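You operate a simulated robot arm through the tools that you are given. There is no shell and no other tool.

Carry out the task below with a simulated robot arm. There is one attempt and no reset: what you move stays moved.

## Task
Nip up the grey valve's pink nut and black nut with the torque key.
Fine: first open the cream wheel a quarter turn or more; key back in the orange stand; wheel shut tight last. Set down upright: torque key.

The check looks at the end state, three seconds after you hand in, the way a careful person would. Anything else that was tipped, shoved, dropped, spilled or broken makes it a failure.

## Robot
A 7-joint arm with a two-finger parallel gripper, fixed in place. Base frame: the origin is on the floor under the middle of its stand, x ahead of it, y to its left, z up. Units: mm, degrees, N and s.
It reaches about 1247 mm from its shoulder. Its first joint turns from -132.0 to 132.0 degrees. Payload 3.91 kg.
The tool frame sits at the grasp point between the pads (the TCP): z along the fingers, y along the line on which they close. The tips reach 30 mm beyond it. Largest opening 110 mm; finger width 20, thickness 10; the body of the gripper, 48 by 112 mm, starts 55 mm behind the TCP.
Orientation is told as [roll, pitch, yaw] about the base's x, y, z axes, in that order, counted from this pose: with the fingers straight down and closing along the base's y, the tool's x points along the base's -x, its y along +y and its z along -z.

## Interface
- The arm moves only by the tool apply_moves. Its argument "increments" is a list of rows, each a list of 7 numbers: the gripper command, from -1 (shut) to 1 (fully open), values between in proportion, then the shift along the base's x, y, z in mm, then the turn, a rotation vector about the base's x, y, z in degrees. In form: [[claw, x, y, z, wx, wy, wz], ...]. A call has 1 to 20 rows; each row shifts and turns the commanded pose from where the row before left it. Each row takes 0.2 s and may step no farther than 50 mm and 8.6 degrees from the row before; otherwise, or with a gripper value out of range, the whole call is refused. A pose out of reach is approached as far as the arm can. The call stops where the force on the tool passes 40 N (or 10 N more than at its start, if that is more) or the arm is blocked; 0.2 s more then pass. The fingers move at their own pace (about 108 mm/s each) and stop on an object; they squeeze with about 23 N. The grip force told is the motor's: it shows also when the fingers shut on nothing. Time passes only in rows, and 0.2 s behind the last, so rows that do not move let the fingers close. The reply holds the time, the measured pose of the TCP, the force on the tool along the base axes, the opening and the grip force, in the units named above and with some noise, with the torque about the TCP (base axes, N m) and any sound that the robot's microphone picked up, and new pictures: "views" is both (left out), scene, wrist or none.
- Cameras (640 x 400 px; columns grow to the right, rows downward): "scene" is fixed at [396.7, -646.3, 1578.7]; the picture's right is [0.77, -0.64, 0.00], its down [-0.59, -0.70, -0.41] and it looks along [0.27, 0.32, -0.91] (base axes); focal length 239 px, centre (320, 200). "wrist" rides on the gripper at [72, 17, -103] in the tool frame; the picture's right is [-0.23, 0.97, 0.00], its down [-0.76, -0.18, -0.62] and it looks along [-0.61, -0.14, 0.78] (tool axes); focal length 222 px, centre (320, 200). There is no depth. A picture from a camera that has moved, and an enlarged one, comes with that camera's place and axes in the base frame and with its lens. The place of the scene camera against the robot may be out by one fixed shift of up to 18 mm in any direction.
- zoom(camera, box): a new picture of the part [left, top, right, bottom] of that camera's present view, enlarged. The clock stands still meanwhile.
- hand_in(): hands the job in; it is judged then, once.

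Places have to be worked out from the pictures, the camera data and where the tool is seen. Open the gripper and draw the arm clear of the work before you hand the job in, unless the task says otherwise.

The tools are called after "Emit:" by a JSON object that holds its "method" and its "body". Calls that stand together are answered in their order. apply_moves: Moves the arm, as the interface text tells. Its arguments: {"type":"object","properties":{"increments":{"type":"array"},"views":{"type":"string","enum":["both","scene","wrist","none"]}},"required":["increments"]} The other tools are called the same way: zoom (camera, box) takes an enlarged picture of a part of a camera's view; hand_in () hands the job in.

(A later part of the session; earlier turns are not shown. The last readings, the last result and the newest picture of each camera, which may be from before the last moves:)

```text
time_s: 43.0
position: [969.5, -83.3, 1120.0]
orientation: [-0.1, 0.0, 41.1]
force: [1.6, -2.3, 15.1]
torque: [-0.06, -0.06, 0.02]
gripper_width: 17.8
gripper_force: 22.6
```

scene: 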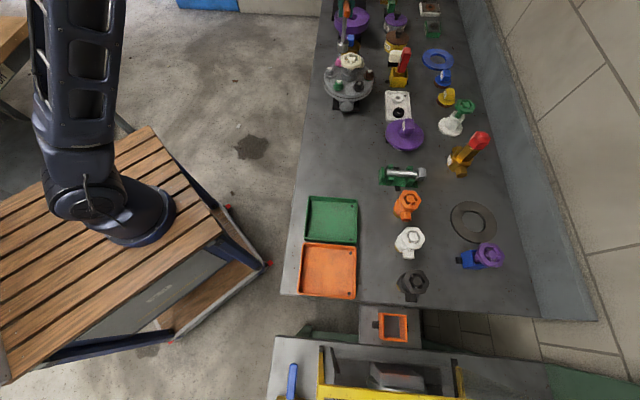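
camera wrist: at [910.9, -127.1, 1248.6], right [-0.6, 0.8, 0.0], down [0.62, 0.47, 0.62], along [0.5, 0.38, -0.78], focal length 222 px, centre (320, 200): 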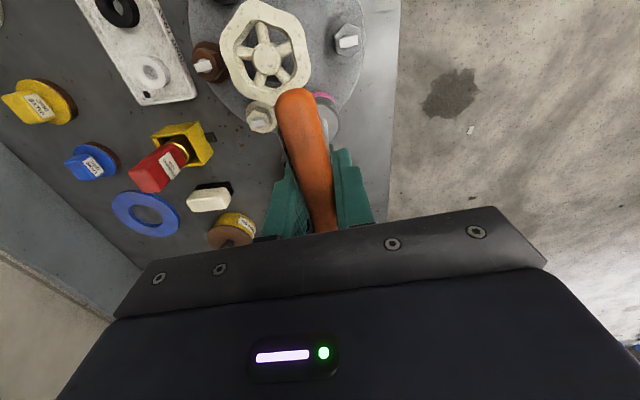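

Little torque so far, so I'll continue clockwise in small steps.

Emit:
{"method": "apply_moves", "body": {"increments": [[-1, 0, 0, 0.4, 0, 0, -4], [-1, 0, 0, 0, 0, 0, -4], [-1, 0, 0, 0, 0, 0, -4]], "views": "none"}}

Emit:
{"method": "zoom", "body": {"camera": "scene", "box": [325, 25, 375, 66]}}

```text
time_s: 43.8
position: [969.2, -82.8, 1119.5]
orientation: [0.0, 0.0, 29.1]
force: [0.7, -0.7, 6.2]
torque: [0.08, -0.18, 0.05]
gripper_width: 17.8
gripper_force: 23.0
```

```text
9.76 times, centred on (350, 46) of scene
camera zoom: at [396.7, -646.3, 1578.7], right [0.77, -0.64, 0.0], down [-0.59, -0.7, -0.41], along [0.27, 0.32, -0.91], focal length 2331 px, centre (27, 1707)
```

zoom: 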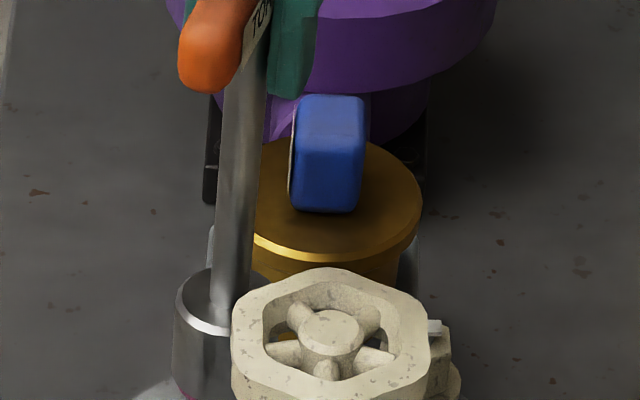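

Turned 21° with low torque and no click yet. Continuing clockwise.

Emit:
{"method": "apply_moves", "body": {"increments": [[-1, 0, 0, 0, 0, 0, -4], [-1, 0, 0, 0, 0, 0, -4], [-1, 0, 0, 0, 0, 0, -4], [-1, 0, 0, 0, 0, 0, -4]], "views": "none"}}

```text
time_s: 44.8
position: [971.1, -83.6, 1120.1]
orientation: [0.0, 0.0, 13.1]
force: [7.0, -1.7, 1.7]
torque: [-0.02, -0.59, 0.09]
gripper_width: 17.7
gripper_force: 22.8
```

Torque is slowly rising (0.09) and the contact is easing, so I'll add a little downward bias and keep turning.

Emit:
{"method": "apply_moves", "body": {"increments": [[-1, 0, 0, -0.5, 0, 0, -4], [-1, 0, 0, 0, 0, 0, -4], [-1, 0, 0, 0, 0, 0, -4]], "views": "none"}}

Emit:
{"method": "apply_moves", "body": {"increments": [[-1, 0, 0, 0, 0, 0, -4], [-1, 0, 0, 0, 0, 0, -4]], "views": "wrist"}}

```text
time_s: 45.6
position: [970.6, -83.5, 1119.7]
orientation: [0.0, 0.0, 1.2]
force: [4.4, 2.3, 4.6]
torque: [0.15, -0.28, 0.17]
gripper_width: 17.8
gripper_force: 22.4
```

```text
time_s: 46.2
position: [970.7, -82.7, 1120.6]
orientation: [0.0, -0.2, -6.9]
force: [8.0, 3.5, 9.1]
torque: [0.02, -0.46, 0.26]
gripper_width: 17.8
gripper_force: 22.8
camera wrist: at [900.0, -56.1, 1222.9], right [0.34, 0.94, 0.0], down [0.73, -0.27, 0.62], along [0.59, -0.21, -0.78], focal length 222 px, centre (320, 200)
```

wrist: 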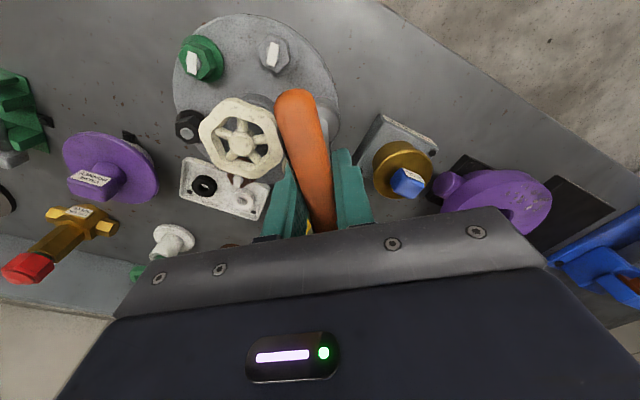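

Torque is building steadily (0.26 N·m) as the nut turns and the handle stays aligned in the grip. Continuing until the key signals.

Emit:
{"method": "apply_moves", "body": {"increments": [[-1, 0, 0, 0, 0, 0, -4], [-1, 0, 0, 0, 0, 0, -4]], "views": "none"}}

Emit:
{"method": "apply_moves", "body": {"increments": [[-1, 0, 0, 0, 0, 0, -4], [-1, 0, 0, 0, 0, 0, -4]], "views": "none"}}

```text
time_s: 46.8
position: [970.1, -82.7, 1118.8]
orientation: [0.0, 0.1, -14.8]
force: [0.4, 3.1, 7.8]
torque: [0.12, 0.26, 0.52]
gripper_width: 19.4
gripper_force: 23.3
```

```text
time_s: 47.4
position: [970.1, -82.4, 1119.8]
orientation: [0.0, 0.0, -23.0]
force: [-2.1, 4.7, 2.2]
torque: [0.16, 0.26, 0.53]
gripper_width: 22.7
gripper_force: 23.1
```

Torque has plateaued near 0.53 N·m while the fingers are being pried open (17.8→22.7 mm), so the handle is twisting in the grip. Let me look at the state.

Emit:
{"method": "zoom", "body": {"camera": "scene", "box": [325, 10, 375, 66]}}

Emit:
{"method": "zoom", "body": {"camera": "wrist", "box": [220, 60, 420, 220]}}

Emit:
{"method": "zoom", "body": {"camera": "scene", "box": [333, 50, 357, 72]}}

```text
7.14 times, centred on (350, 38) of scene
camera zoom: at [396.7, -646.3, 1578.7], right [0.77, -0.64, 0.0], down [-0.59, -0.7, -0.41], along [0.27, 0.32, -0.91], focal length 1707 px, centre (106, 1357)
```

zoom: 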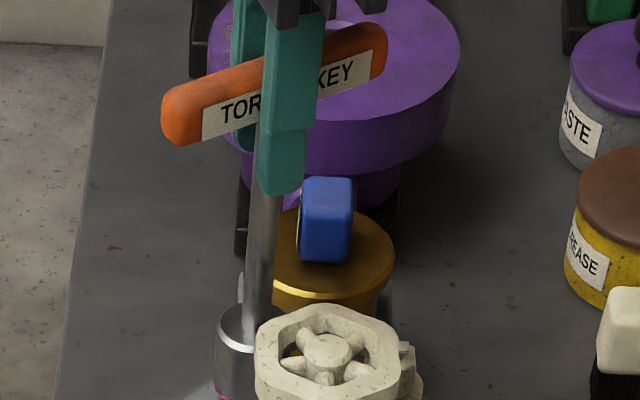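

```text
2.50 times, centred on (320, 140) of wrist
camera zoom: at [909.9, -37.9, 1222.3], right [0.59, 0.81, 0.0], down [0.63, -0.46, 0.62], along [0.5, -0.37, -0.78], focal length 555 px, centre (320, 350)
```

zoom: 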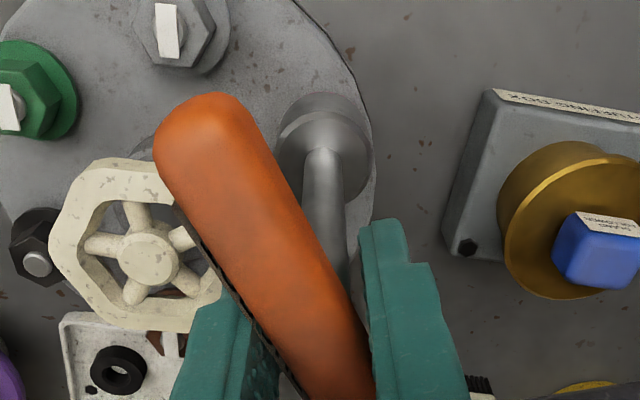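

```text
16.00 times, centred on (345, 61) of scene
camera zoom: at [396.7, -646.3, 1578.7], right [0.77, -0.64, 0.0], down [-0.59, -0.7, -0.41], along [0.27, 0.32, -0.91], focal length 3823 px, centre (-80, 2424)
```

zoom: 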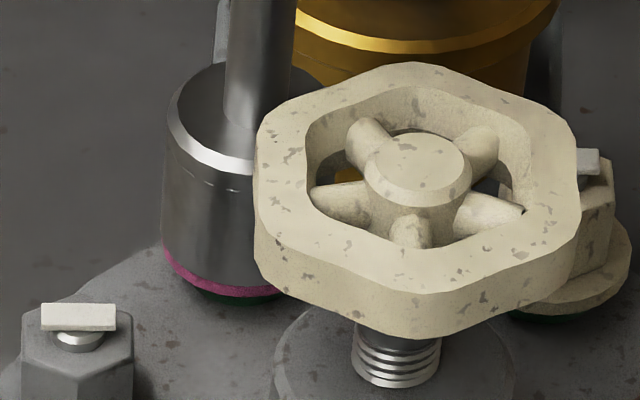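

A green ring now shows under the pink nut's flange, just as under the tight nuts, which suggests it has reached tight. I'll rotate back to realign the gripper with the handle, taking torque to zero, before lifting off to inspect.

Emit:
{"method": "apply_moves", "body": {"increments": [[-1, 0, 0, 0, 0, 0, 4], [-1, 0, 0, 0, 0, 0, 4]], "views": "none"}}

Emit:
{"method": "apply_moves", "body": {"increments": [[-1, 0, 0, 0, 0, 0, 2], [-1, 0, 0, 0, 0, 0, 0]], "views": "none"}}

Emit:
{"method": "zoom", "body": {"camera": "wrist", "box": [220, 60, 420, 220]}}

Emit:
{"method": "zoom", "body": {"camera": "scene", "box": [333, 50, 357, 72]}}

```text
time_s: 48.0
position: [970.5, -83.5, 1119.4]
orientation: [0.1, 0.0, -14.7]
force: [0.2, 2.8, -2.9]
torque: [0.04, -0.01, 0.37]
gripper_width: 19.4
gripper_force: 23.5
```

```text
time_s: 48.6
position: [971.1, -82.3, 1118.1]
orientation: [0.0, 0.0, -12.8]
force: [2.6, 3.4, -7.5]
torque: [0.09, -0.12, 0.46]
gripper_width: 18.6
gripper_force: 22.6
```

```text
2.50 times, centred on (320, 140) of wrist
camera zoom: at [903.8, -49.3, 1222.5], right [0.44, 0.9, 0.0], down [0.7, -0.34, 0.62], along [0.56, -0.27, -0.78], focal length 555 px, centre (320, 350)
```

zoom: 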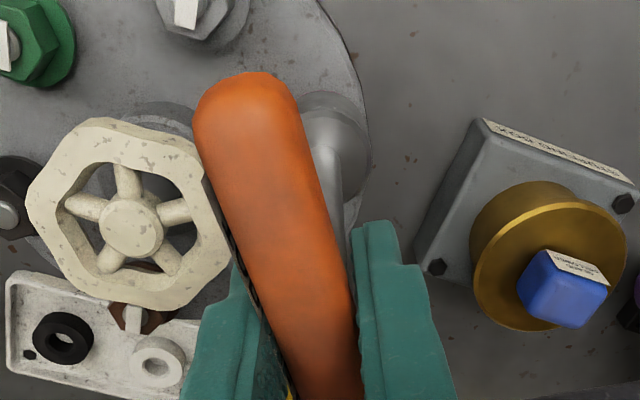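

```text
16.00 times, centred on (345, 61) of scene
camera zoom: at [396.7, -646.3, 1578.7], right [0.77, -0.64, 0.0], down [-0.59, -0.7, -0.41], along [0.27, 0.32, -0.91], focal length 3823 px, centre (-80, 2424)
```

zoom: 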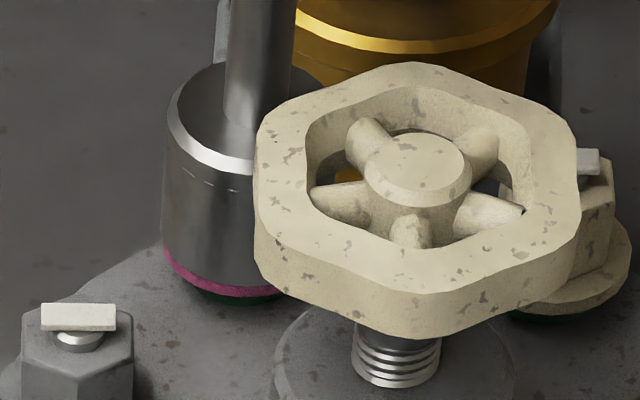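

Still 0.46 N·m of wind-up at 18.6 mm width. I'll unwind another few degrees until torque is near zero.

Emit:
{"method": "apply_moves", "body": {"increments": [[-1, 0, 0, 0, 0, 0, 2], [-1, 0, 0, 0, 0, 0, 1]], "views": "none"}}

Emit:
{"method": "apply_moves", "body": {"increments": [[-1, 0, 0, 0, 0, 0, 2], [-1, 0, 0, 0, 0, 0, 0]], "views": "none"}}

```text
time_s: 49.2
position: [970.9, -82.2, 1120.6]
orientation: [0.0, 0.0, -9.7]
force: [4.3, 1.7, -6.2]
torque: [0.09, -0.48, 0.06]
gripper_width: 17.7
gripper_force: 23.2
```

```text
time_s: 49.8
position: [969.4, -83.0, 1120.5]
orientation: [0.0, 0.0, -7.8]
force: [5.7, 0.1, -0.9]
torque: [0.0, -0.64, 0.01]
gripper_width: 17.9
gripper_force: 22.9
```

Torque is now zero and the grip is realigned. I'll lift the key straight off the nut and inspect the pink nut.

Emit:
{"method": "apply_moves", "body": {"increments": [[-1, 0, 0, 4, 0, 0, 0], [-1, 0, 0, 6, 0, 0, 0], [-1, 0, 0, 10, 0, 0, 0], [-1, 0, 0, 15, 0, 0, 0], [-1, 0, 0, 20, 0, 0, 0]], "views": "wrist"}}

Emit:
{"method": "zoom", "body": {"camera": "scene", "box": [330, 40, 370, 72]}}

Emit:
{"method": "zoom", "body": {"camera": "wrist", "box": [220, 40, 420, 200]}}

```text
time_s: 51.0
position: [970.8, -83.8, 1174.0]
orientation: [-0.1, 0.1, -7.8]
force: [-0.2, 0.2, -2.5]
torque: [-0.03, -0.01, 0.02]
gripper_width: 17.8
gripper_force: 23.1
camera wrist: at [900.3, -55.2, 1277.2], right [0.36, 0.93, 0.0], down [0.73, -0.28, 0.62], along [0.58, -0.22, -0.78], focal length 222 px, centre (320, 200)
```

wrist: 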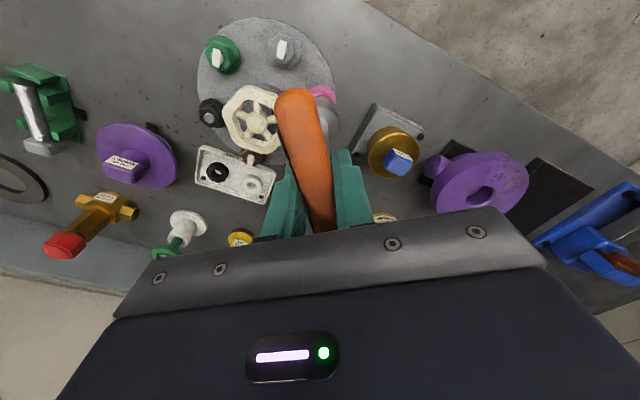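

```text
12.50 times, centred on (350, 56) of scene
camera zoom: at [396.7, -646.3, 1578.7], right [0.77, -0.64, 0.0], down [-0.59, -0.7, -0.41], along [0.27, 0.32, -0.91], focal length 2987 px, centre (-55, 2000)
```

zoom: 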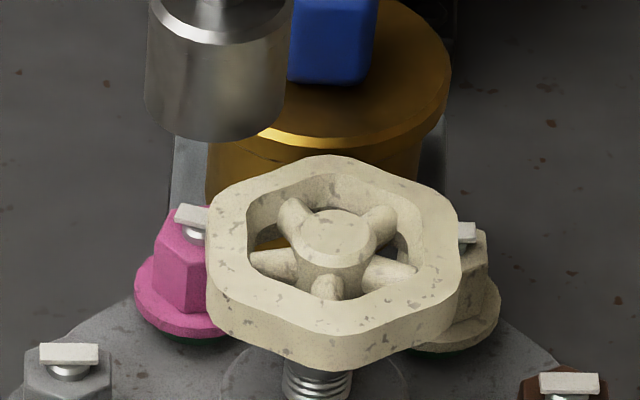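

```text
2.50 times, centred on (320, 120) of wrist
camera zoom: at [900.3, -55.2, 1277.2], right [0.36, 0.93, 0.0], down [0.73, -0.28, 0.62], along [0.58, -0.22, -0.78], focal length 555 px, centre (320, 400)
```

zoom: 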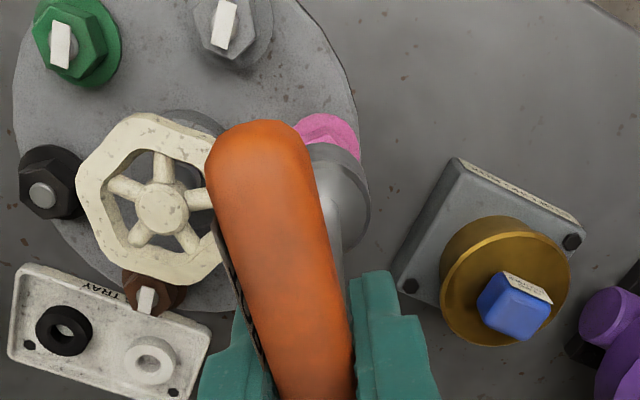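

The pink nut now shows its white tag, so it's tight. Refined triangulation puts the black stud at (936.2, -212.4). I'll lift above the wheel, cross over to the black nut and turn back to yaw 50° (same hex alignment as worked for pink).

Emit:
{"method": "apply_moves", "body": {"increments": [[-1, 0, 0, 25, 0, 0, 0], [-1, 0, 0, 25, 0, 0, 0], [-1, -4.4, -16.2, 0, 0, 0, 7.25], [-1, -4.4, -16.2, 0, 0, 0, 7.25], [-1, -4.4, -16.2, 0, 0, 0, 7.25], [-1, -4.4, -16.2, 0, 0, 0, 7.25], [-1, -4.4, -16.2, 0, 0, 0, 7.25], [-1, -4.4, -16.2, 0, 0, 0, 7.25], [-1, -4.5, -16.2, 0, 0, 0, 7.25], [-1, -4.5, -16.1, 0, 0, 0, 7.25], [-1, 0, 0, 0, 0, 0, 0]]}}

Emit:
{"method": "zoom", "body": {"camera": "scene", "box": [330, 60, 380, 100]}}

Emit:
{"method": "zoom", "body": {"camera": "wrist", "box": [220, 40, 420, 200]}}

```text
time_s: 53.4
position: [935.1, -212.9, 1224.3]
orientation: [0.0, 0.0, 50.3]
force: [-0.3, 0.7, -2.1]
torque: [-0.01, 0.02, -0.04]
gripper_width: 17.9
gripper_force: 23.1
camera wrist: at [875.0, -256.6, 1327.9], right [-0.6, 0.8, 0.0], down [0.62, 0.47, 0.62], along [0.5, 0.38, -0.78], focal length 222 px, centre (320, 200)
```

scene: 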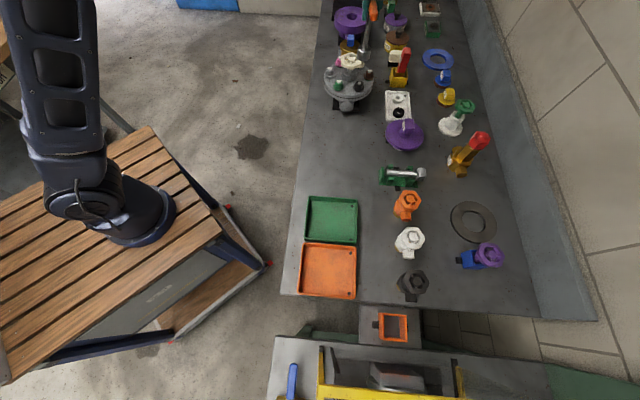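
wrist: 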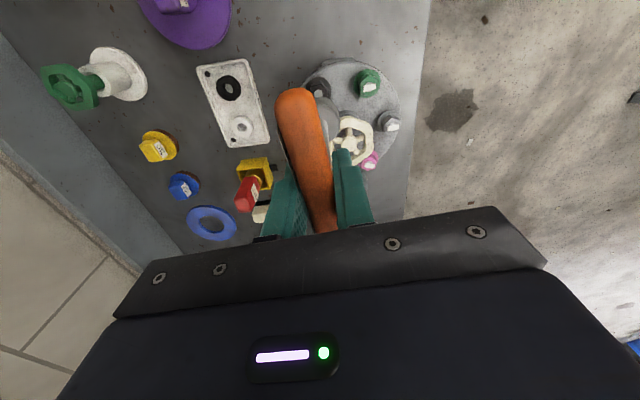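

```text
10.00 times, centred on (355, 80) of scene
camera zoom: at [396.7, -646.3, 1578.7], right [0.77, -0.64, 0.0], down [-0.59, -0.7, -0.41], along [0.27, 0.32, -0.91], focal length 2390 px, centre (-30, 1400)
```

zoom: 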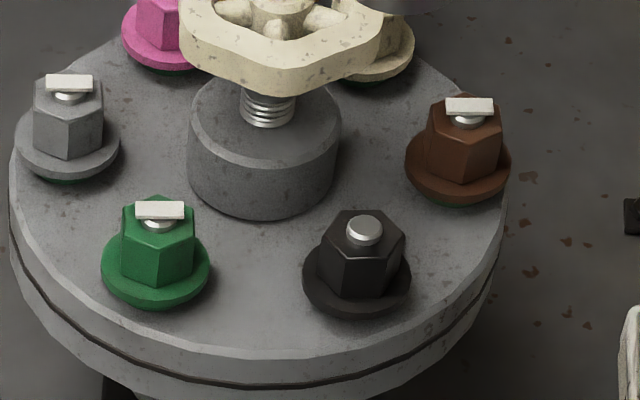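

```text
2.50 times, centred on (320, 120) of wrist
camera zoom: at [875.0, -256.6, 1327.9], right [-0.6, 0.8, 0.0], down [0.62, 0.47, 0.62], along [0.5, 0.38, -0.78], focal length 555 px, centre (320, 400)
```

zoom: 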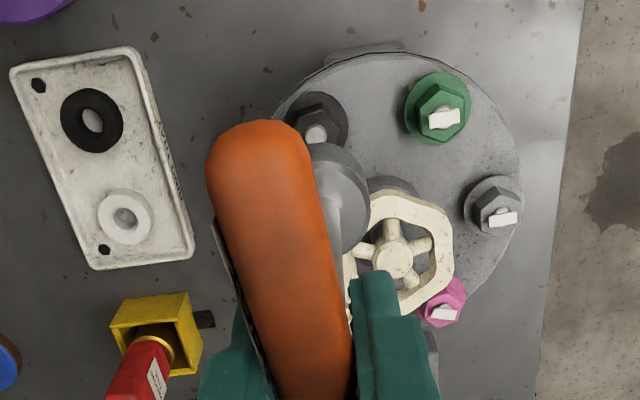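

Currently about over the black nut; a (0.5, -1.2) mm correction, then I'll descend to about 20 mm above it and compare with the scene view.

Emit:
{"method": "apply_moves", "body": {"increments": [[-1, 0.5, -1.2, -15, 0, 0, 0], [-1, 0, 0, -20, 0, 0, 0], [-1, 0, 0, -20, 0, 0, 0], [-1, 0, 0, -5, 0, 0, 0], [-1, 0, 0, 0, 0, 0, 0]], "views": "wrist"}}

Emit:
{"method": "zoom", "body": {"camera": "scene", "box": [347, 66, 375, 94]}}

Emit:
{"method": "zoom", "body": {"camera": "wrist", "box": [300, 75, 350, 135]}}

```text
time_s: 54.6
position: [935.7, -215.3, 1164.0]
orientation: [0.0, 0.0, 50.2]
force: [1.4, -0.4, -2.7]
torque: [0.02, 0.01, 0.03]
gripper_width: 17.6
gripper_force: 22.9
camera wrist: at [875.3, -258.3, 1267.5], right [-0.6, 0.8, 0.0], down [0.62, 0.47, 0.62], along [0.5, 0.38, -0.78], focal length 222 px, centre (320, 200)
```

wrist: 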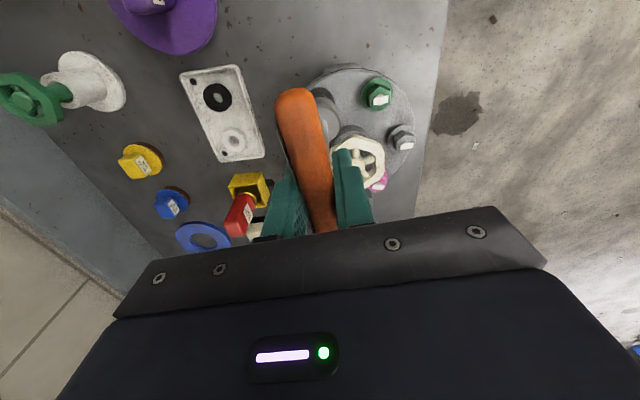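

```text
14.29 times, centred on (361, 80) of scene
camera zoom: at [396.7, -646.3, 1578.7], right [0.77, -0.64, 0.0], down [-0.59, -0.7, -0.41], along [0.27, 0.32, -0.91], focal length 3414 px, centre (-266, 1914)
```

zoom: 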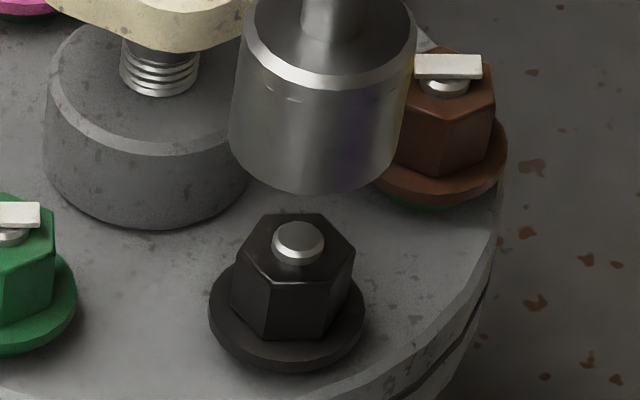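

```text
6.67 times, centred on (325, 105) of wrist
camera zoom: at [875.3, -258.3, 1267.5], right [-0.6, 0.8, 0.0], down [0.62, 0.47, 0.62], along [0.5, 0.38, -0.78], focal length 1481 px, centre (287, 833)
```

zoom: 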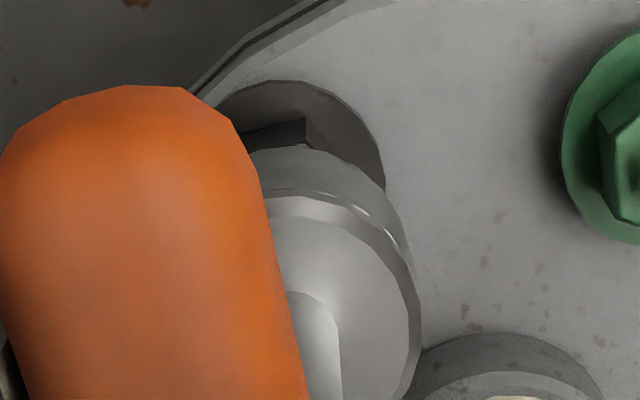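

Scene and wrist agree the socket needs about (+0.8, -0.25) mm to match the relation that worked for pink. Applying it and lowering in small steps.

Emit:
{"method": "apply_moves", "body": {"increments": [[-1, 0.8, -0.25, 0, 0, 0, 0], [-1, 0, 0, -6, 0, 0, 0], [-1, 0, 0, -6, 0, 0, 0], [-1, 0, 0, -6, 0, 0, 0], [-1, 0, 0, 0, 0, 0, 0]], "views": "none"}}

Emit:
{"method": "zoom", "body": {"camera": "scene", "box": [347, 66, 375, 94]}}

```text
time_s: 55.8
position: [937.9, -213.7, 1145.4]
orientation: [0.1, 0.0, 50.1]
force: [0.1, 0.1, -1.8]
torque: [0.01, 0.01, -0.02]
gripper_width: 17.6
gripper_force: 23.3
```

```text
14.29 times, centred on (361, 80) of scene
camera zoom: at [396.7, -646.3, 1578.7], right [0.77, -0.64, 0.0], down [-0.59, -0.7, -0.41], along [0.27, 0.32, -0.91], focal length 3414 px, centre (-266, 1914)
```

zoom: 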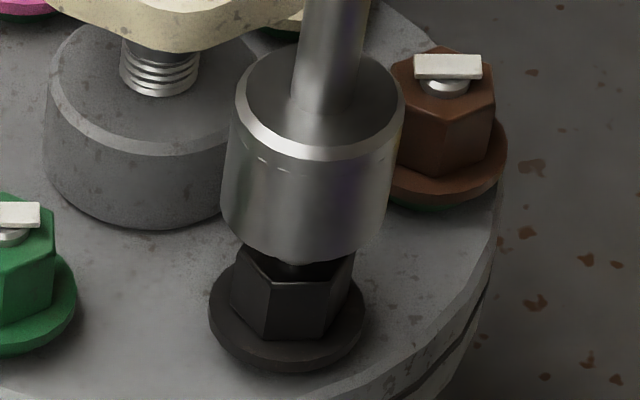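

Alignment is within about 0.7 mm. Adding (0.4, -0.3) and continuing down.

Emit:
{"method": "apply_moves", "body": {"increments": [[-1, 0.4, -0.3, -3, 0, 0, 0], [-1, 0, 0, -3, 0, 0, 0], [-1, 0, 0, -3, 0, 0, 0], [-1, 0, 0, -3, 0, 0, 0]], "views": "none"}}

Emit:
{"method": "apply_moves", "body": {"increments": [[-1, 0, 0, -2, 0, 0, 0], [-1, 0, 0, -2, 0, 0, 0]], "views": "none"}}

Emit:
{"method": "zoom", "body": {"camera": "scene", "box": [347, 66, 375, 94]}}

```text
time_s: 56.8
position: [936.8, -214.8, 1134.8]
orientation: [-0.1, -0.1, 50.3]
force: [1.0, -0.4, -2.8]
torque: [0.01, -0.01, -0.04]
gripper_width: 17.8
gripper_force: 22.9
```

```text
time_s: 57.4
position: [935.7, -214.2, 1130.3]
orientation: [0.0, 0.0, 50.2]
force: [-1.0, -1.5, -1.3]
torque: [-0.19, 0.14, -0.01]
gripper_width: 17.9
gripper_force: 23.0
```

```text
14.29 times, centred on (361, 80) of scene
camera zoom: at [396.7, -646.3, 1578.7], right [0.77, -0.64, 0.0], down [-0.59, -0.7, -0.41], along [0.27, 0.32, -0.91], focal length 3414 px, centre (-266, 1914)
```

zoom: 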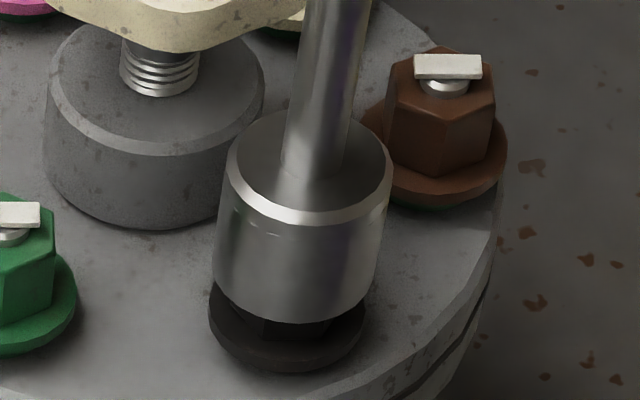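

The socket is sliding over the black hex with negligible force. Continuing to seat.

Emit:
{"method": "apply_moves", "body": {"increments": [[-1, 0, 0, -2, 0, 0, 0], [-1, 0, 0, -2, 0, 0, 0], [-1, 0, 0, -2, 0, 0, 0]], "views": "none"}}

Emit:
{"method": "apply_moves", "body": {"increments": [[-1, 0, 0, -2, 0, 0, 0], [-1, 0, 0, -1.5, 0, 0, 0], [-1, 0, 0, 0, 0, 0, 0]], "views": "none"}}

Emit:
{"method": "zoom", "body": {"camera": "scene", "box": [347, 66, 375, 94]}}

```text
time_s: 58.2
position: [936.4, -214.6, 1124.6]
orientation: [0.0, 0.0, 50.2]
force: [-1.4, -1.5, -2.0]
torque: [-0.21, 0.19, -0.01]
gripper_width: 18.0
gripper_force: 23.6
```

```text
time_s: 59.0
position: [936.8, -215.4, 1120.9]
orientation: [-0.1, 0.1, 50.2]
force: [0.1, -0.3, -3.1]
torque: [-0.01, -0.01, 0.03]
gripper_width: 17.6
gripper_force: 23.3
```

```text
14.29 times, centred on (361, 80) of scene
camera zoom: at [396.7, -646.3, 1578.7], right [0.77, -0.64, 0.0], down [-0.59, -0.7, -0.41], along [0.27, 0.32, -0.91], focal length 3414 px, centre (-266, 1914)
```

zoom: 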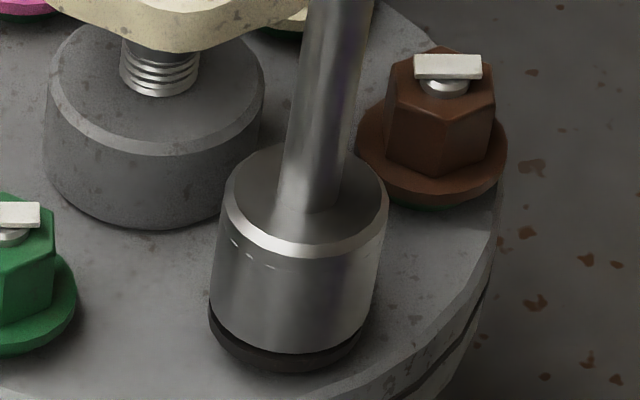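

Nearly at the flange; a bit more until contact.

Emit:
{"method": "apply_moves", "body": {"increments": [[-1, 0, 0, -1, 0, 0, 0], [-1, 0, 0, -1, 0, 0, 0]], "views": "none"}}

Emit:
{"method": "apply_moves", "body": {"increments": [[-1, 0, 0, -0.7, 0, 0, 0], [-1, 0, 0, 0, 0, 0, 0]], "views": "none"}}

```text
time_s: 59.6
position: [937.3, -214.8, 1119.5]
orientation: [0.0, 0.0, 50.2]
force: [-0.1, 1.2, 2.4]
torque: [-0.02, 0.07, -0.01]
gripper_width: 17.6
gripper_force: 23.7
```

```text
time_s: 60.2
position: [937.3, -214.6, 1119.4]
orientation: [-0.1, 0.0, 50.1]
force: [-1.5, -0.9, 9.5]
torque: [-0.39, 0.38, 0.01]
gripper_width: 17.8
gripper_force: 23.3
```

Seated at about 10 N. Now turning the black nut clockwise in small steps, watching torque.

Emit:
{"method": "apply_moves", "body": {"increments": [[-1, 0, 0, 0, 0, 0, -4], [-1, 0, 0, 0, 0, 0, -4], [-1, 0, 0, 0, 0, 0, -4], [-1, 0, 0, 0, 0, 0, -4]], "views": "none"}}

Emit:
{"method": "apply_moves", "body": {"increments": [[-1, 0, 0, 0, 0, 0, -4], [-1, 0, 0, 0, 0, 0, -4], [-1, 0, 0, 0, 0, 0, -4], [-1, 0, 0, 0, 0, 0, -4]], "views": "none"}}

Emit:
{"method": "zoom", "body": {"camera": "scene", "box": [347, 66, 375, 94]}}

```text
time_s: 61.2
position: [936.7, -214.2, 1119.5]
orientation: [0.0, -0.1, 34.0]
force: [2.5, -1.4, 14.9]
torque: [-0.04, -0.13, 0.08]
gripper_width: 17.8
gripper_force: 22.9
```

```text
time_s: 62.2
position: [937.0, -215.3, 1118.1]
orientation: [0.0, 0.0, 18.1]
force: [-3.9, -0.6, 11.3]
torque: [-0.07, 0.27, 0.09]
gripper_width: 17.6
gripper_force: 23.2
```

```text
14.29 times, centred on (361, 80) of scene
camera zoom: at [396.7, -646.3, 1578.7], right [0.77, -0.64, 0.0], down [-0.59, -0.7, -0.41], along [0.27, 0.32, -0.91], focal length 3414 px, centre (-266, 1914)
```

zoom: 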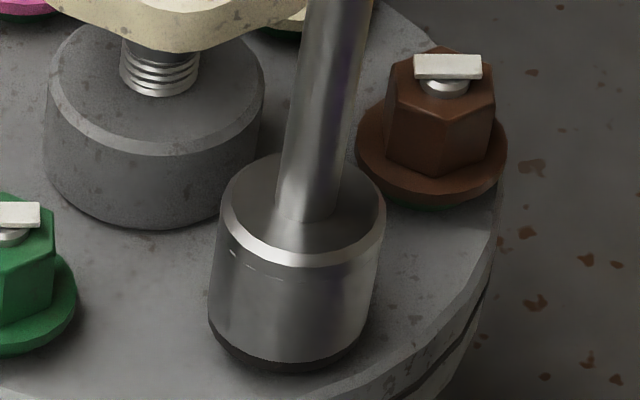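

Turning smoothly at 0.09 N·m; continuing clockwise.

Emit:
{"method": "apply_moves", "body": {"increments": [[-1, 0, 0, 0, 0, 0, -4], [-1, 0, 0, 0, 0, 0, -4], [-1, 0, 0, 0, 0, 0, -4]], "views": "none"}}

Emit:
{"method": "apply_moves", "body": {"increments": [[-1, 0, 0, 0, 0, 0, -4], [-1, 0, 0, 0, 0, 0, -4]], "views": "none"}}

Emit:
{"method": "apply_moves", "body": {"increments": [[-1, 0, 0, 0, 0, 0, -4], [-1, 0, 0, 0, 0, 0, -4]], "views": "none"}}

Emit:
{"method": "zoom", "body": {"camera": "scene", "box": [347, 66, 375, 94]}}

```text
time_s: 63.0
position: [936.0, -215.2, 1117.6]
orientation: [0.1, 0.0, 6.1]
force: [-2.5, 1.7, 4.9]
torque: [0.07, 0.04, 0.12]
gripper_width: 17.9
gripper_force: 23.5
```

```text
time_s: 63.6
position: [936.0, -214.7, 1118.8]
orientation: [0.0, -0.1, -1.9]
force: [-2.1, 1.5, 7.1]
torque: [0.01, 0.23, 0.21]
gripper_width: 17.7
gripper_force: 23.1
```

```text
time_s: 64.2
position: [936.6, -214.8, 1119.1]
orientation: [0.1, 0.0, -9.9]
force: [-7.5, 3.2, 8.3]
torque: [0.14, 0.45, 0.24]
gripper_width: 17.7
gripper_force: 23.0
```

```text
14.29 times, centred on (361, 80) of scene
camera zoom: at [396.7, -646.3, 1578.7], right [0.77, -0.64, 0.0], down [-0.59, -0.7, -0.41], along [0.27, 0.32, -0.91], focal length 3414 px, centre (-266, 1914)
```

zoom: 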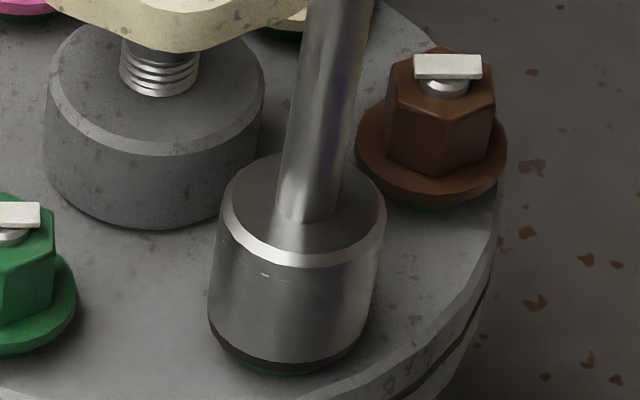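

A green edge is starting to show and torque is 0.24. Continuing to the same torque level as the pink nut.

Emit:
{"method": "apply_moves", "body": {"increments": [[-1, 0, 0, 0, 0, 0, -3], [-1, 0, 0, 0, 0, 0, -3]], "views": "none"}}

Emit:
{"method": "apply_moves", "body": {"increments": [[-1, 0, 0, 0, 0, 0, -3], [-1, 0, 0, 0, 0, 0, -3]], "views": "none"}}

Emit:
{"method": "zoom", "body": {"camera": "scene", "box": [347, 66, 375, 94]}}

```text
time_s: 64.8
position: [937.6, -214.5, 1118.1]
orientation: [0.0, 0.0, -15.9]
force: [0.9, 2.9, 3.4]
torque: [0.02, -0.13, 0.5]
gripper_width: 19.6
gripper_force: 23.6
```

```text
time_s: 65.4
position: [936.8, -214.5, 1117.9]
orientation: [-0.1, 0.1, -21.9]
force: [-0.5, 3.0, 1.9]
torque: [0.09, -0.04, 0.56]
gripper_width: 21.6
gripper_force: 23.1
```

```text
14.29 times, centred on (361, 80) of scene
camera zoom: at [396.7, -646.3, 1578.7], right [0.77, -0.64, 0.0], down [-0.59, -0.7, -0.41], along [0.27, 0.32, -0.91], focal length 3414 px, centre (-266, 1914)
```

zoom: 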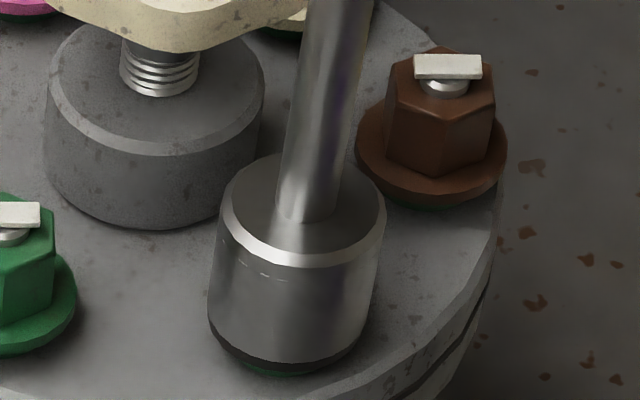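

Same plateau as pink (0.56 N·m with the handle twisting in the pads) and the green ring shows. Unwinding to zero torque before lifting off.

Emit:
{"method": "apply_moves", "body": {"increments": [[-1, 0, 0, 0, 0, 0, 4], [-1, 0, 0, 0, 0, 0, 4], [-1, 0, 0, 0, 0, 0, 3]], "views": "none"}}

Emit:
{"method": "apply_moves", "body": {"increments": [[-1, 0, 0, 0, 0, 0, 2], [-1, 0, 0, 0, 0, 0, 0]], "views": "none"}}

```text
time_s: 66.2
position: [937.2, -215.0, 1117.8]
orientation: [0.0, 0.0, -10.7]
force: [-0.3, 1.6, -3.3]
torque: [0.06, 0.03, 0.2]
gripper_width: 17.8
gripper_force: 23.1
```

```text
time_s: 66.8
position: [936.8, -214.9, 1119.5]
orientation: [0.1, -0.1, -8.8]
force: [1.2, 0.2, -2.3]
torque: [0.12, 0.01, -0.01]
gripper_width: 17.8
gripper_force: 23.1
```

Torque is zero and the handle is realigned. Lifting the key off the black nut and inspecting it.

Emit:
{"method": "apply_moves", "body": {"increments": [[-1, 0, 0, 4, 0, 0, 0], [-1, 0, 0, 6, 0, 0, 0], [-1, 0, 0, 12, 0, 0, 0], [-1, 0, 0, 20, 0, 0, 0], [-1, 0, 0, 30, 0, 0, 0], [-1, 0, 0, 30, 0, 0, 0], [-1, 0, 0, 30, 0, 0, 0]], "views": "scene"}}

Emit:
{"method": "zoom", "body": {"camera": "scene", "box": [325, 52, 380, 102]}}

Emit:
{"method": "zoom", "body": {"camera": "wrist", "box": [220, 40, 420, 200]}}

```text
time_s: 68.4
position: [938.0, -216.4, 1249.3]
orientation: [0.0, 0.1, -8.7]
force: [-0.1, -0.1, -3.5]
torque: [-0.01, 0.0, -0.02]
gripper_width: 17.6
gripper_force: 23.3
```

scene: 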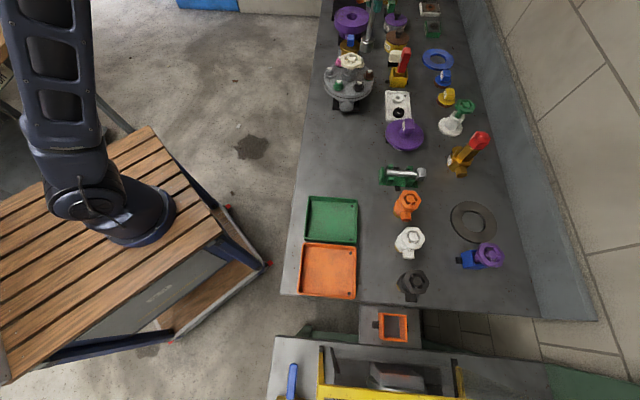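

```text
8.00 times, centred on (352, 77) of scene
camera zoom: at [396.7, -646.3, 1578.7], right [0.77, -0.64, 0.0], down [-0.59, -0.7, -0.41], along [0.27, 0.32, -0.91], focal length 1912 px, centre (60, 1184)
```

zoom: 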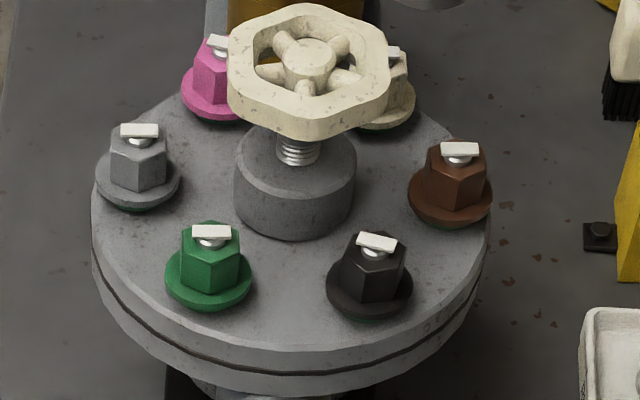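

```text
2.50 times, centred on (320, 120) of wrist
camera zoom: at [868.3, -187.1, 1352.7], right [0.37, 0.93, 0.0], down [0.73, -0.29, 0.62], along [0.58, -0.23, -0.78], focal length 555 px, centre (320, 400)
```

zoom: 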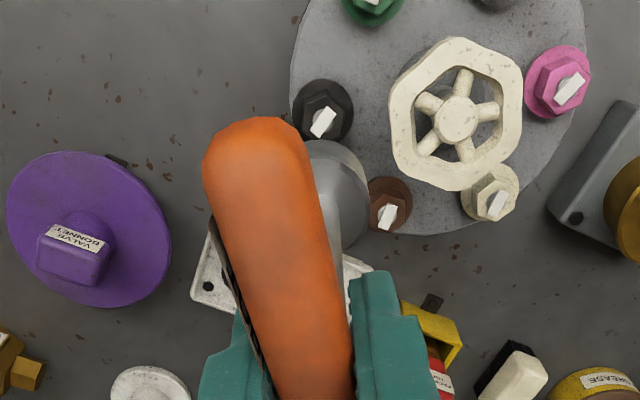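

Both nuts now carry white tags with green rings below. Their tags look slightly rotated relative to the others, so I'll zoom in to compare.

Emit:
{"method": "zoom", "body": {"camera": "wrist", "box": [305, 60, 365, 100]}}

Emit:
{"method": "zoom", "body": {"camera": "wrist", "box": [370, 45, 430, 135]}}

Emit:
{"method": "zoom", "body": {"camera": "scene", "box": [347, 66, 375, 94]}}

Emit:
{"method": "zoom", "body": {"camera": "scene", "box": [325, 52, 355, 76]}}

```text
10.00 times, centred on (335, 80) of wrist
camera zoom: at [868.3, -187.1, 1352.7], right [0.37, 0.93, 0.0], down [0.73, -0.29, 0.62], along [0.58, -0.23, -0.78], focal length 2221 px, centre (170, 1400)
```

zoom: 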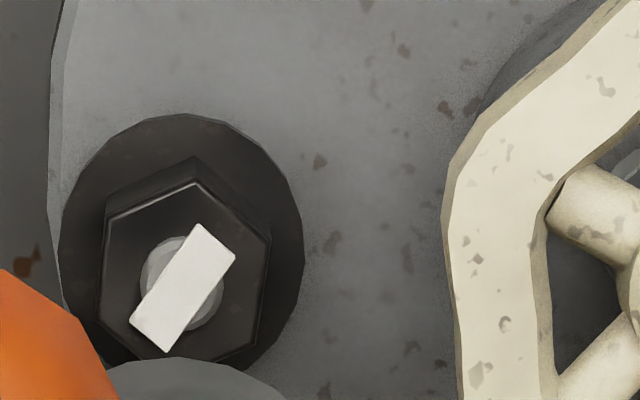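

```text
4.44 times, centred on (400, 90) of wrist
camera zoom: at [868.3, -187.1, 1352.7], right [0.37, 0.93, 0.0], down [0.73, -0.29, 0.62], along [0.58, -0.23, -0.78], focal length 987 px, centre (-36, 689)
```

zoom: 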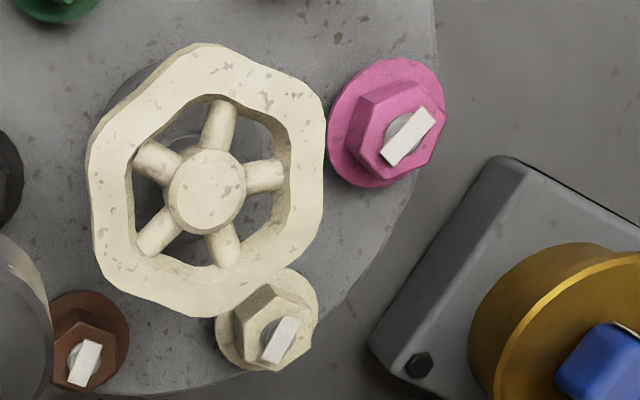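

```text
14.29 times, centred on (361, 80) of scene
camera zoom: at [396.7, -646.3, 1578.7], right [0.77, -0.64, 0.0], down [-0.59, -0.7, -0.41], along [0.27, 0.32, -0.91], focal length 3414 px, centre (-266, 1914)
```

zoom: 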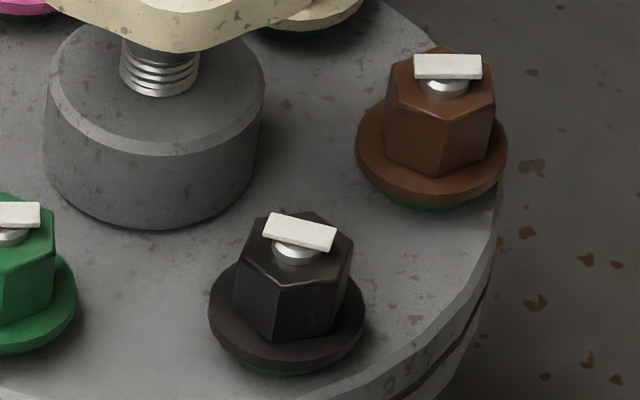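

```text
16.00 times, centred on (340, 64) of scene
camera zoom: at [396.7, -646.3, 1578.7], right [0.77, -0.64, 0.0], down [-0.59, -0.7, -0.41], along [0.27, 0.32, -0.91], focal length 3823 px, centre (0, 2376)
```

zoom: 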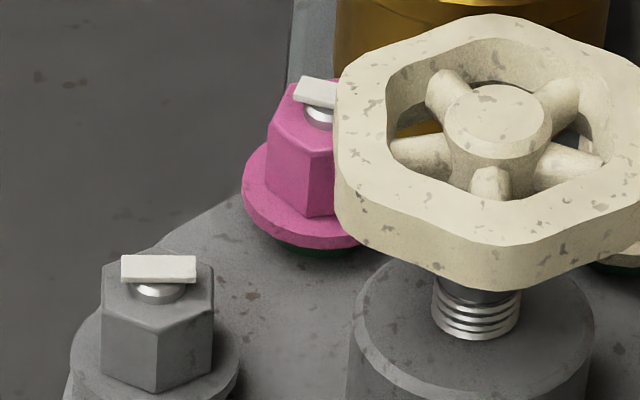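

Both nuts show the tag and green ring, the same as the tight ones. Now I'll carry the key back high toward the orange stand, returning to yaw -134.8°, in two halves.

Emit:
{"method": "apply_moves", "body": {"increments": [[-1, -21, -29.1, 0, 0, 0, -6.3], [-1, -21, -29.1, 0, 0, 0, -6.3], [-1, -21, -29.1, 0, 0, 0, -6.3], [-1, -21, -29.1, 0, 0, 0, -6.3], [-1, -21, -29.1, 0, 0, 0, -6.3], [-1, -21, -29.1, 0, 0, 0, -6.3], [-1, -21, -29.1, 0, 0, 0, -6.3], [-1, -21, -29.1, 0, 0, 0, -6.3], [-1, -21, -29.1, 0, 0, 0, -6.3], [-1, -21, -29.1, 0, 0, 0, -6.3]], "views": "scene"}}

```text
time_s: 70.6
position: [727.7, -503.5, 1249.2]
orientation: [0.0, 0.0, -71.8]
force: [0.6, 0.9, -2.5]
torque: [-0.04, 0.02, 0.0]
gripper_width: 17.8
gripper_force: 23.2
```

scene: 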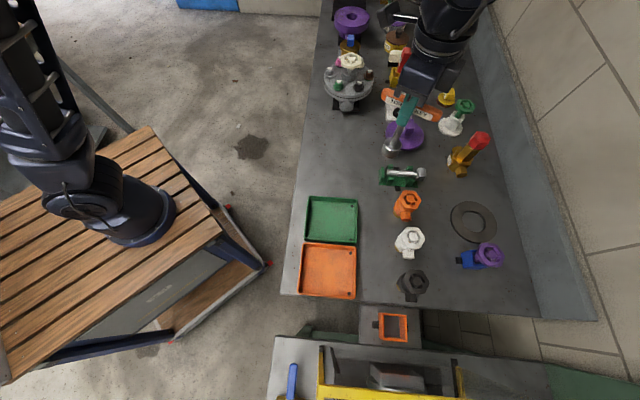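

Halfway and clear. Completing the traverse to above the stand.

Emit:
{"method": "apply_moves", "body": {"increments": [[-1, -21.2, -29.5, 0, 0, 0, -6.3], [-1, -21.2, -29.5, 0, 0, 0, -6.3], [-1, -21.2, -29.5, 0, 0, 0, -6.3], [-1, -21.2, -29.5, 0, 0, 0, -6.3], [-1, -21.2, -29.5, 0, 0, 0, -6.3], [-1, -21.2, -29.5, 0, 0, 0, -6.3], [-1, -21.2, -29.5, 0, 0, 0, -6.3], [-1, -21.2, -29.5, 0, 0, 0, -6.3], [-1, -21.2, -29.5, 0, 0, 0, -6.3], [-1, -21.2, -29.5, 0, 0, 0, -6.3], [-1, 0, 0, 0, 0, 0, 0]]}}

Emit:
{"method": "zoom", "body": {"camera": "wrist", "box": [180, 40, 460, 220]}}

Emit:
{"method": "zoom", "body": {"camera": "scene", "box": [350, 280, 470, 370]}}

```text
time_s: 73.0
position: [516.7, -802.5, 1249.3]
orientation: [0.1, 0.0, -134.9]
force: [-0.3, 1.5, -2.2]
torque: [-0.01, 0.0, -0.02]
gripper_width: 17.6
gripper_force: 23.0
camera wrist: at [578.1, -761.9, 1352.5], right [0.53, -0.85, 0.0], down [-0.66, -0.41, 0.62], along [-0.53, -0.33, -0.78], focal length 222 px, centre (320, 200)
```

scene: 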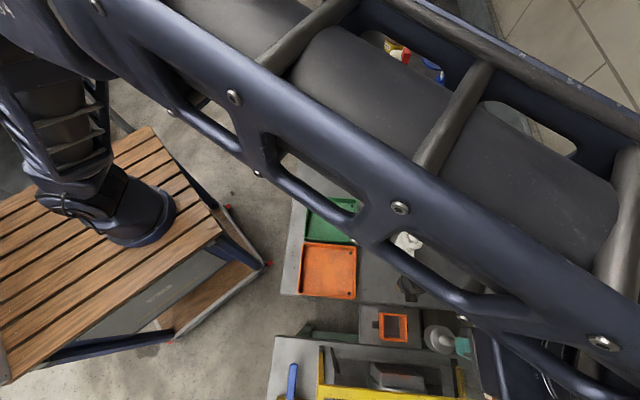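
wrist: 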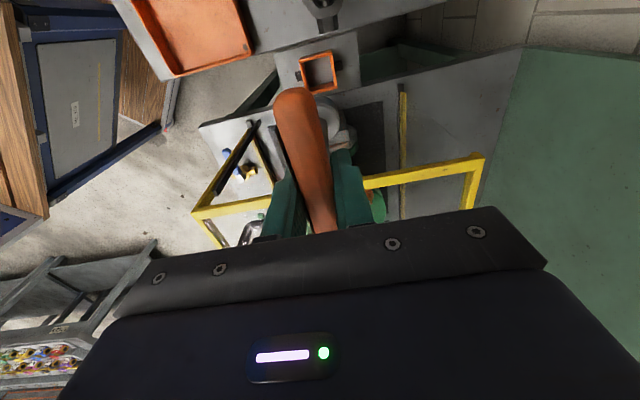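

```text
2.22 times, centred on (320, 130) of wrist
camera zoom: at [578.1, -761.9, 1352.5], right [0.53, -0.85, 0.0], down [-0.66, -0.41, 0.62], along [-0.53, -0.33, -0.78], focal length 494 px, centre (320, 356)
```

zoom: 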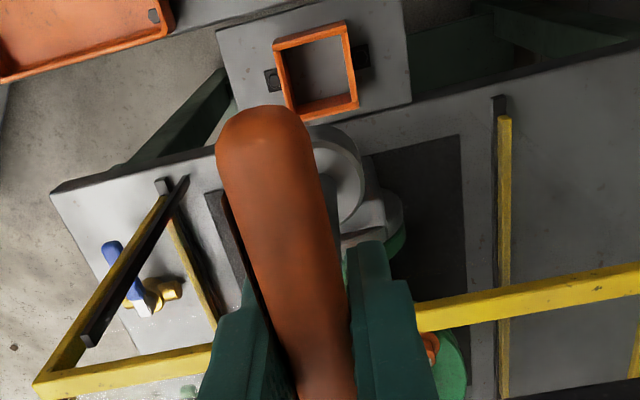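

```text
4.44 times, centred on (410, 325) of scene
camera zoom: at [396.7, -646.3, 1578.7], right [0.77, -0.64, 0.0], down [-0.59, -0.7, -0.41], along [0.27, 0.32, -0.91], focal length 1062 px, centre (-80, -356)
```

zoom: 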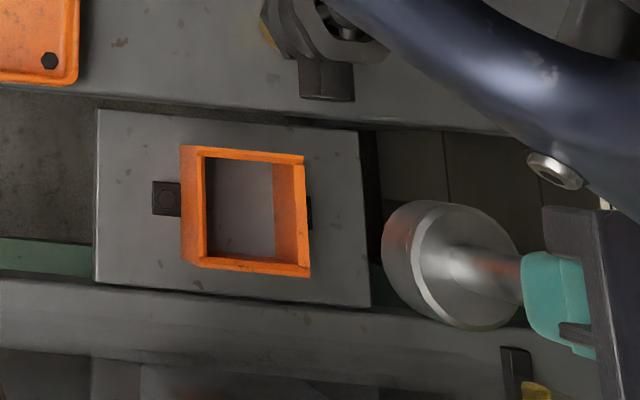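

The stand centre reads about (515.5, -798). I'll correct (-1.2, +4.3) and lower so that the socket is just above the stand rim, then verify.

Emit:
{"method": "apply_moves", "body": {"increments": [[-1, -1.2, 4.3, 0, 0, 0, 0], [-1, 0, 0, -35, 0, 0, 0], [-1, 0, 0, -35, 0, 0, 0], [-1, 0, 0, -35, 0, 0, 0], [-1, 0, 0, -35, 0, 0, 0], [-1, 0, 0, -35, 0, 0, 0], [-1, 0, 0, -19, 0, 0, 0], [-1, 0, 0, 0, 0, 0, 0]]}}

Emit:
{"method": "zoom", "body": {"camera": "wrist", "box": [240, 50, 400, 170]}}

Emit:
{"method": "zoom", "body": {"camera": "scene", "box": [360, 300, 430, 350]}}

```text
time_s: 74.8
position: [512.6, -797.2, 1055.7]
orientation: [0.1, 0.1, -134.8]
force: [-0.5, 0.5, -2.7]
torque: [0.0, 0.0, 0.01]
gripper_width: 17.5
gripper_force: 22.6
camera wrist: at [576.6, -756.0, 1157.9], right [0.53, -0.85, 0.0], down [-0.66, -0.42, 0.62], along [-0.53, -0.33, -0.78], focal length 222 px, centre (320, 200)
```

scene: 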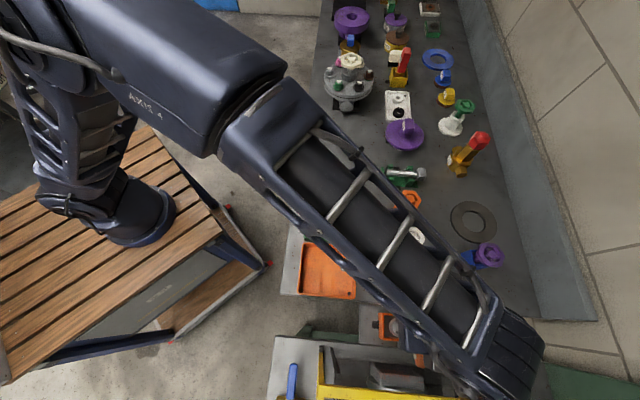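
wrist: 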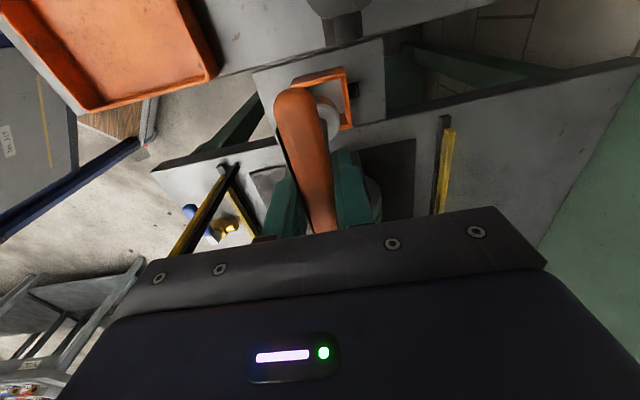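

```text
3.33 times, centred on (320, 110) of wrist
camera zoom: at [576.6, -756.0, 1157.9], right [0.53, -0.85, 0.0], down [-0.66, -0.42, 0.62], along [-0.53, -0.33, -0.78], focal length 740 px, centre (320, 500)
```

zoom: 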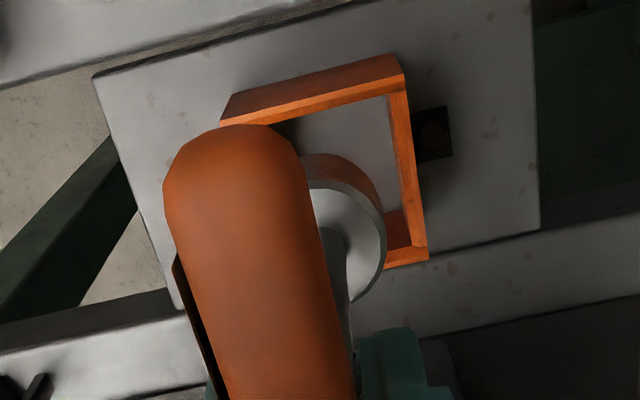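

```text
8.00 times, centred on (395, 325) of scene
camera zoom: at [396.7, -646.3, 1578.7], right [0.77, -0.64, 0.0], down [-0.59, -0.7, -0.41], along [0.27, 0.32, -0.91], focal length 1912 px, centre (-280, -800)
```

zoom: 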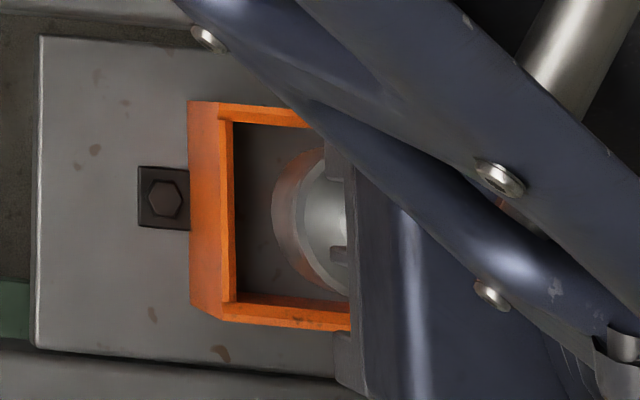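

The current reading is (512.6, -797.2). I'll take another reading to average out noise before the final correction.

Emit:
{"method": "apply_moves", "body": {"increments": [[-1, 0, 0, 0, 0, 0, 0]], "views": "none"}}

Emit:
{"method": "apply_moves", "body": {"increments": [[-1, 0, 0, 0, 0, 0, 0]], "views": "none"}}

```text
time_s: 75.2
position: [514.2, -797.7, 1056.0]
orientation: [-0.1, 0.0, -134.8]
force: [0.1, -0.7, -2.3]
torque: [0.02, 0.02, -0.01]
gripper_width: 17.6
gripper_force: 22.8
```

```text
time_s: 75.6
position: [513.7, -796.9, 1055.3]
orientation: [-0.1, 0.0, -134.9]
force: [-0.3, 0.6, -2.7]
torque: [-0.02, -0.04, 0.0]
gripper_width: 17.8
gripper_force: 22.8
```

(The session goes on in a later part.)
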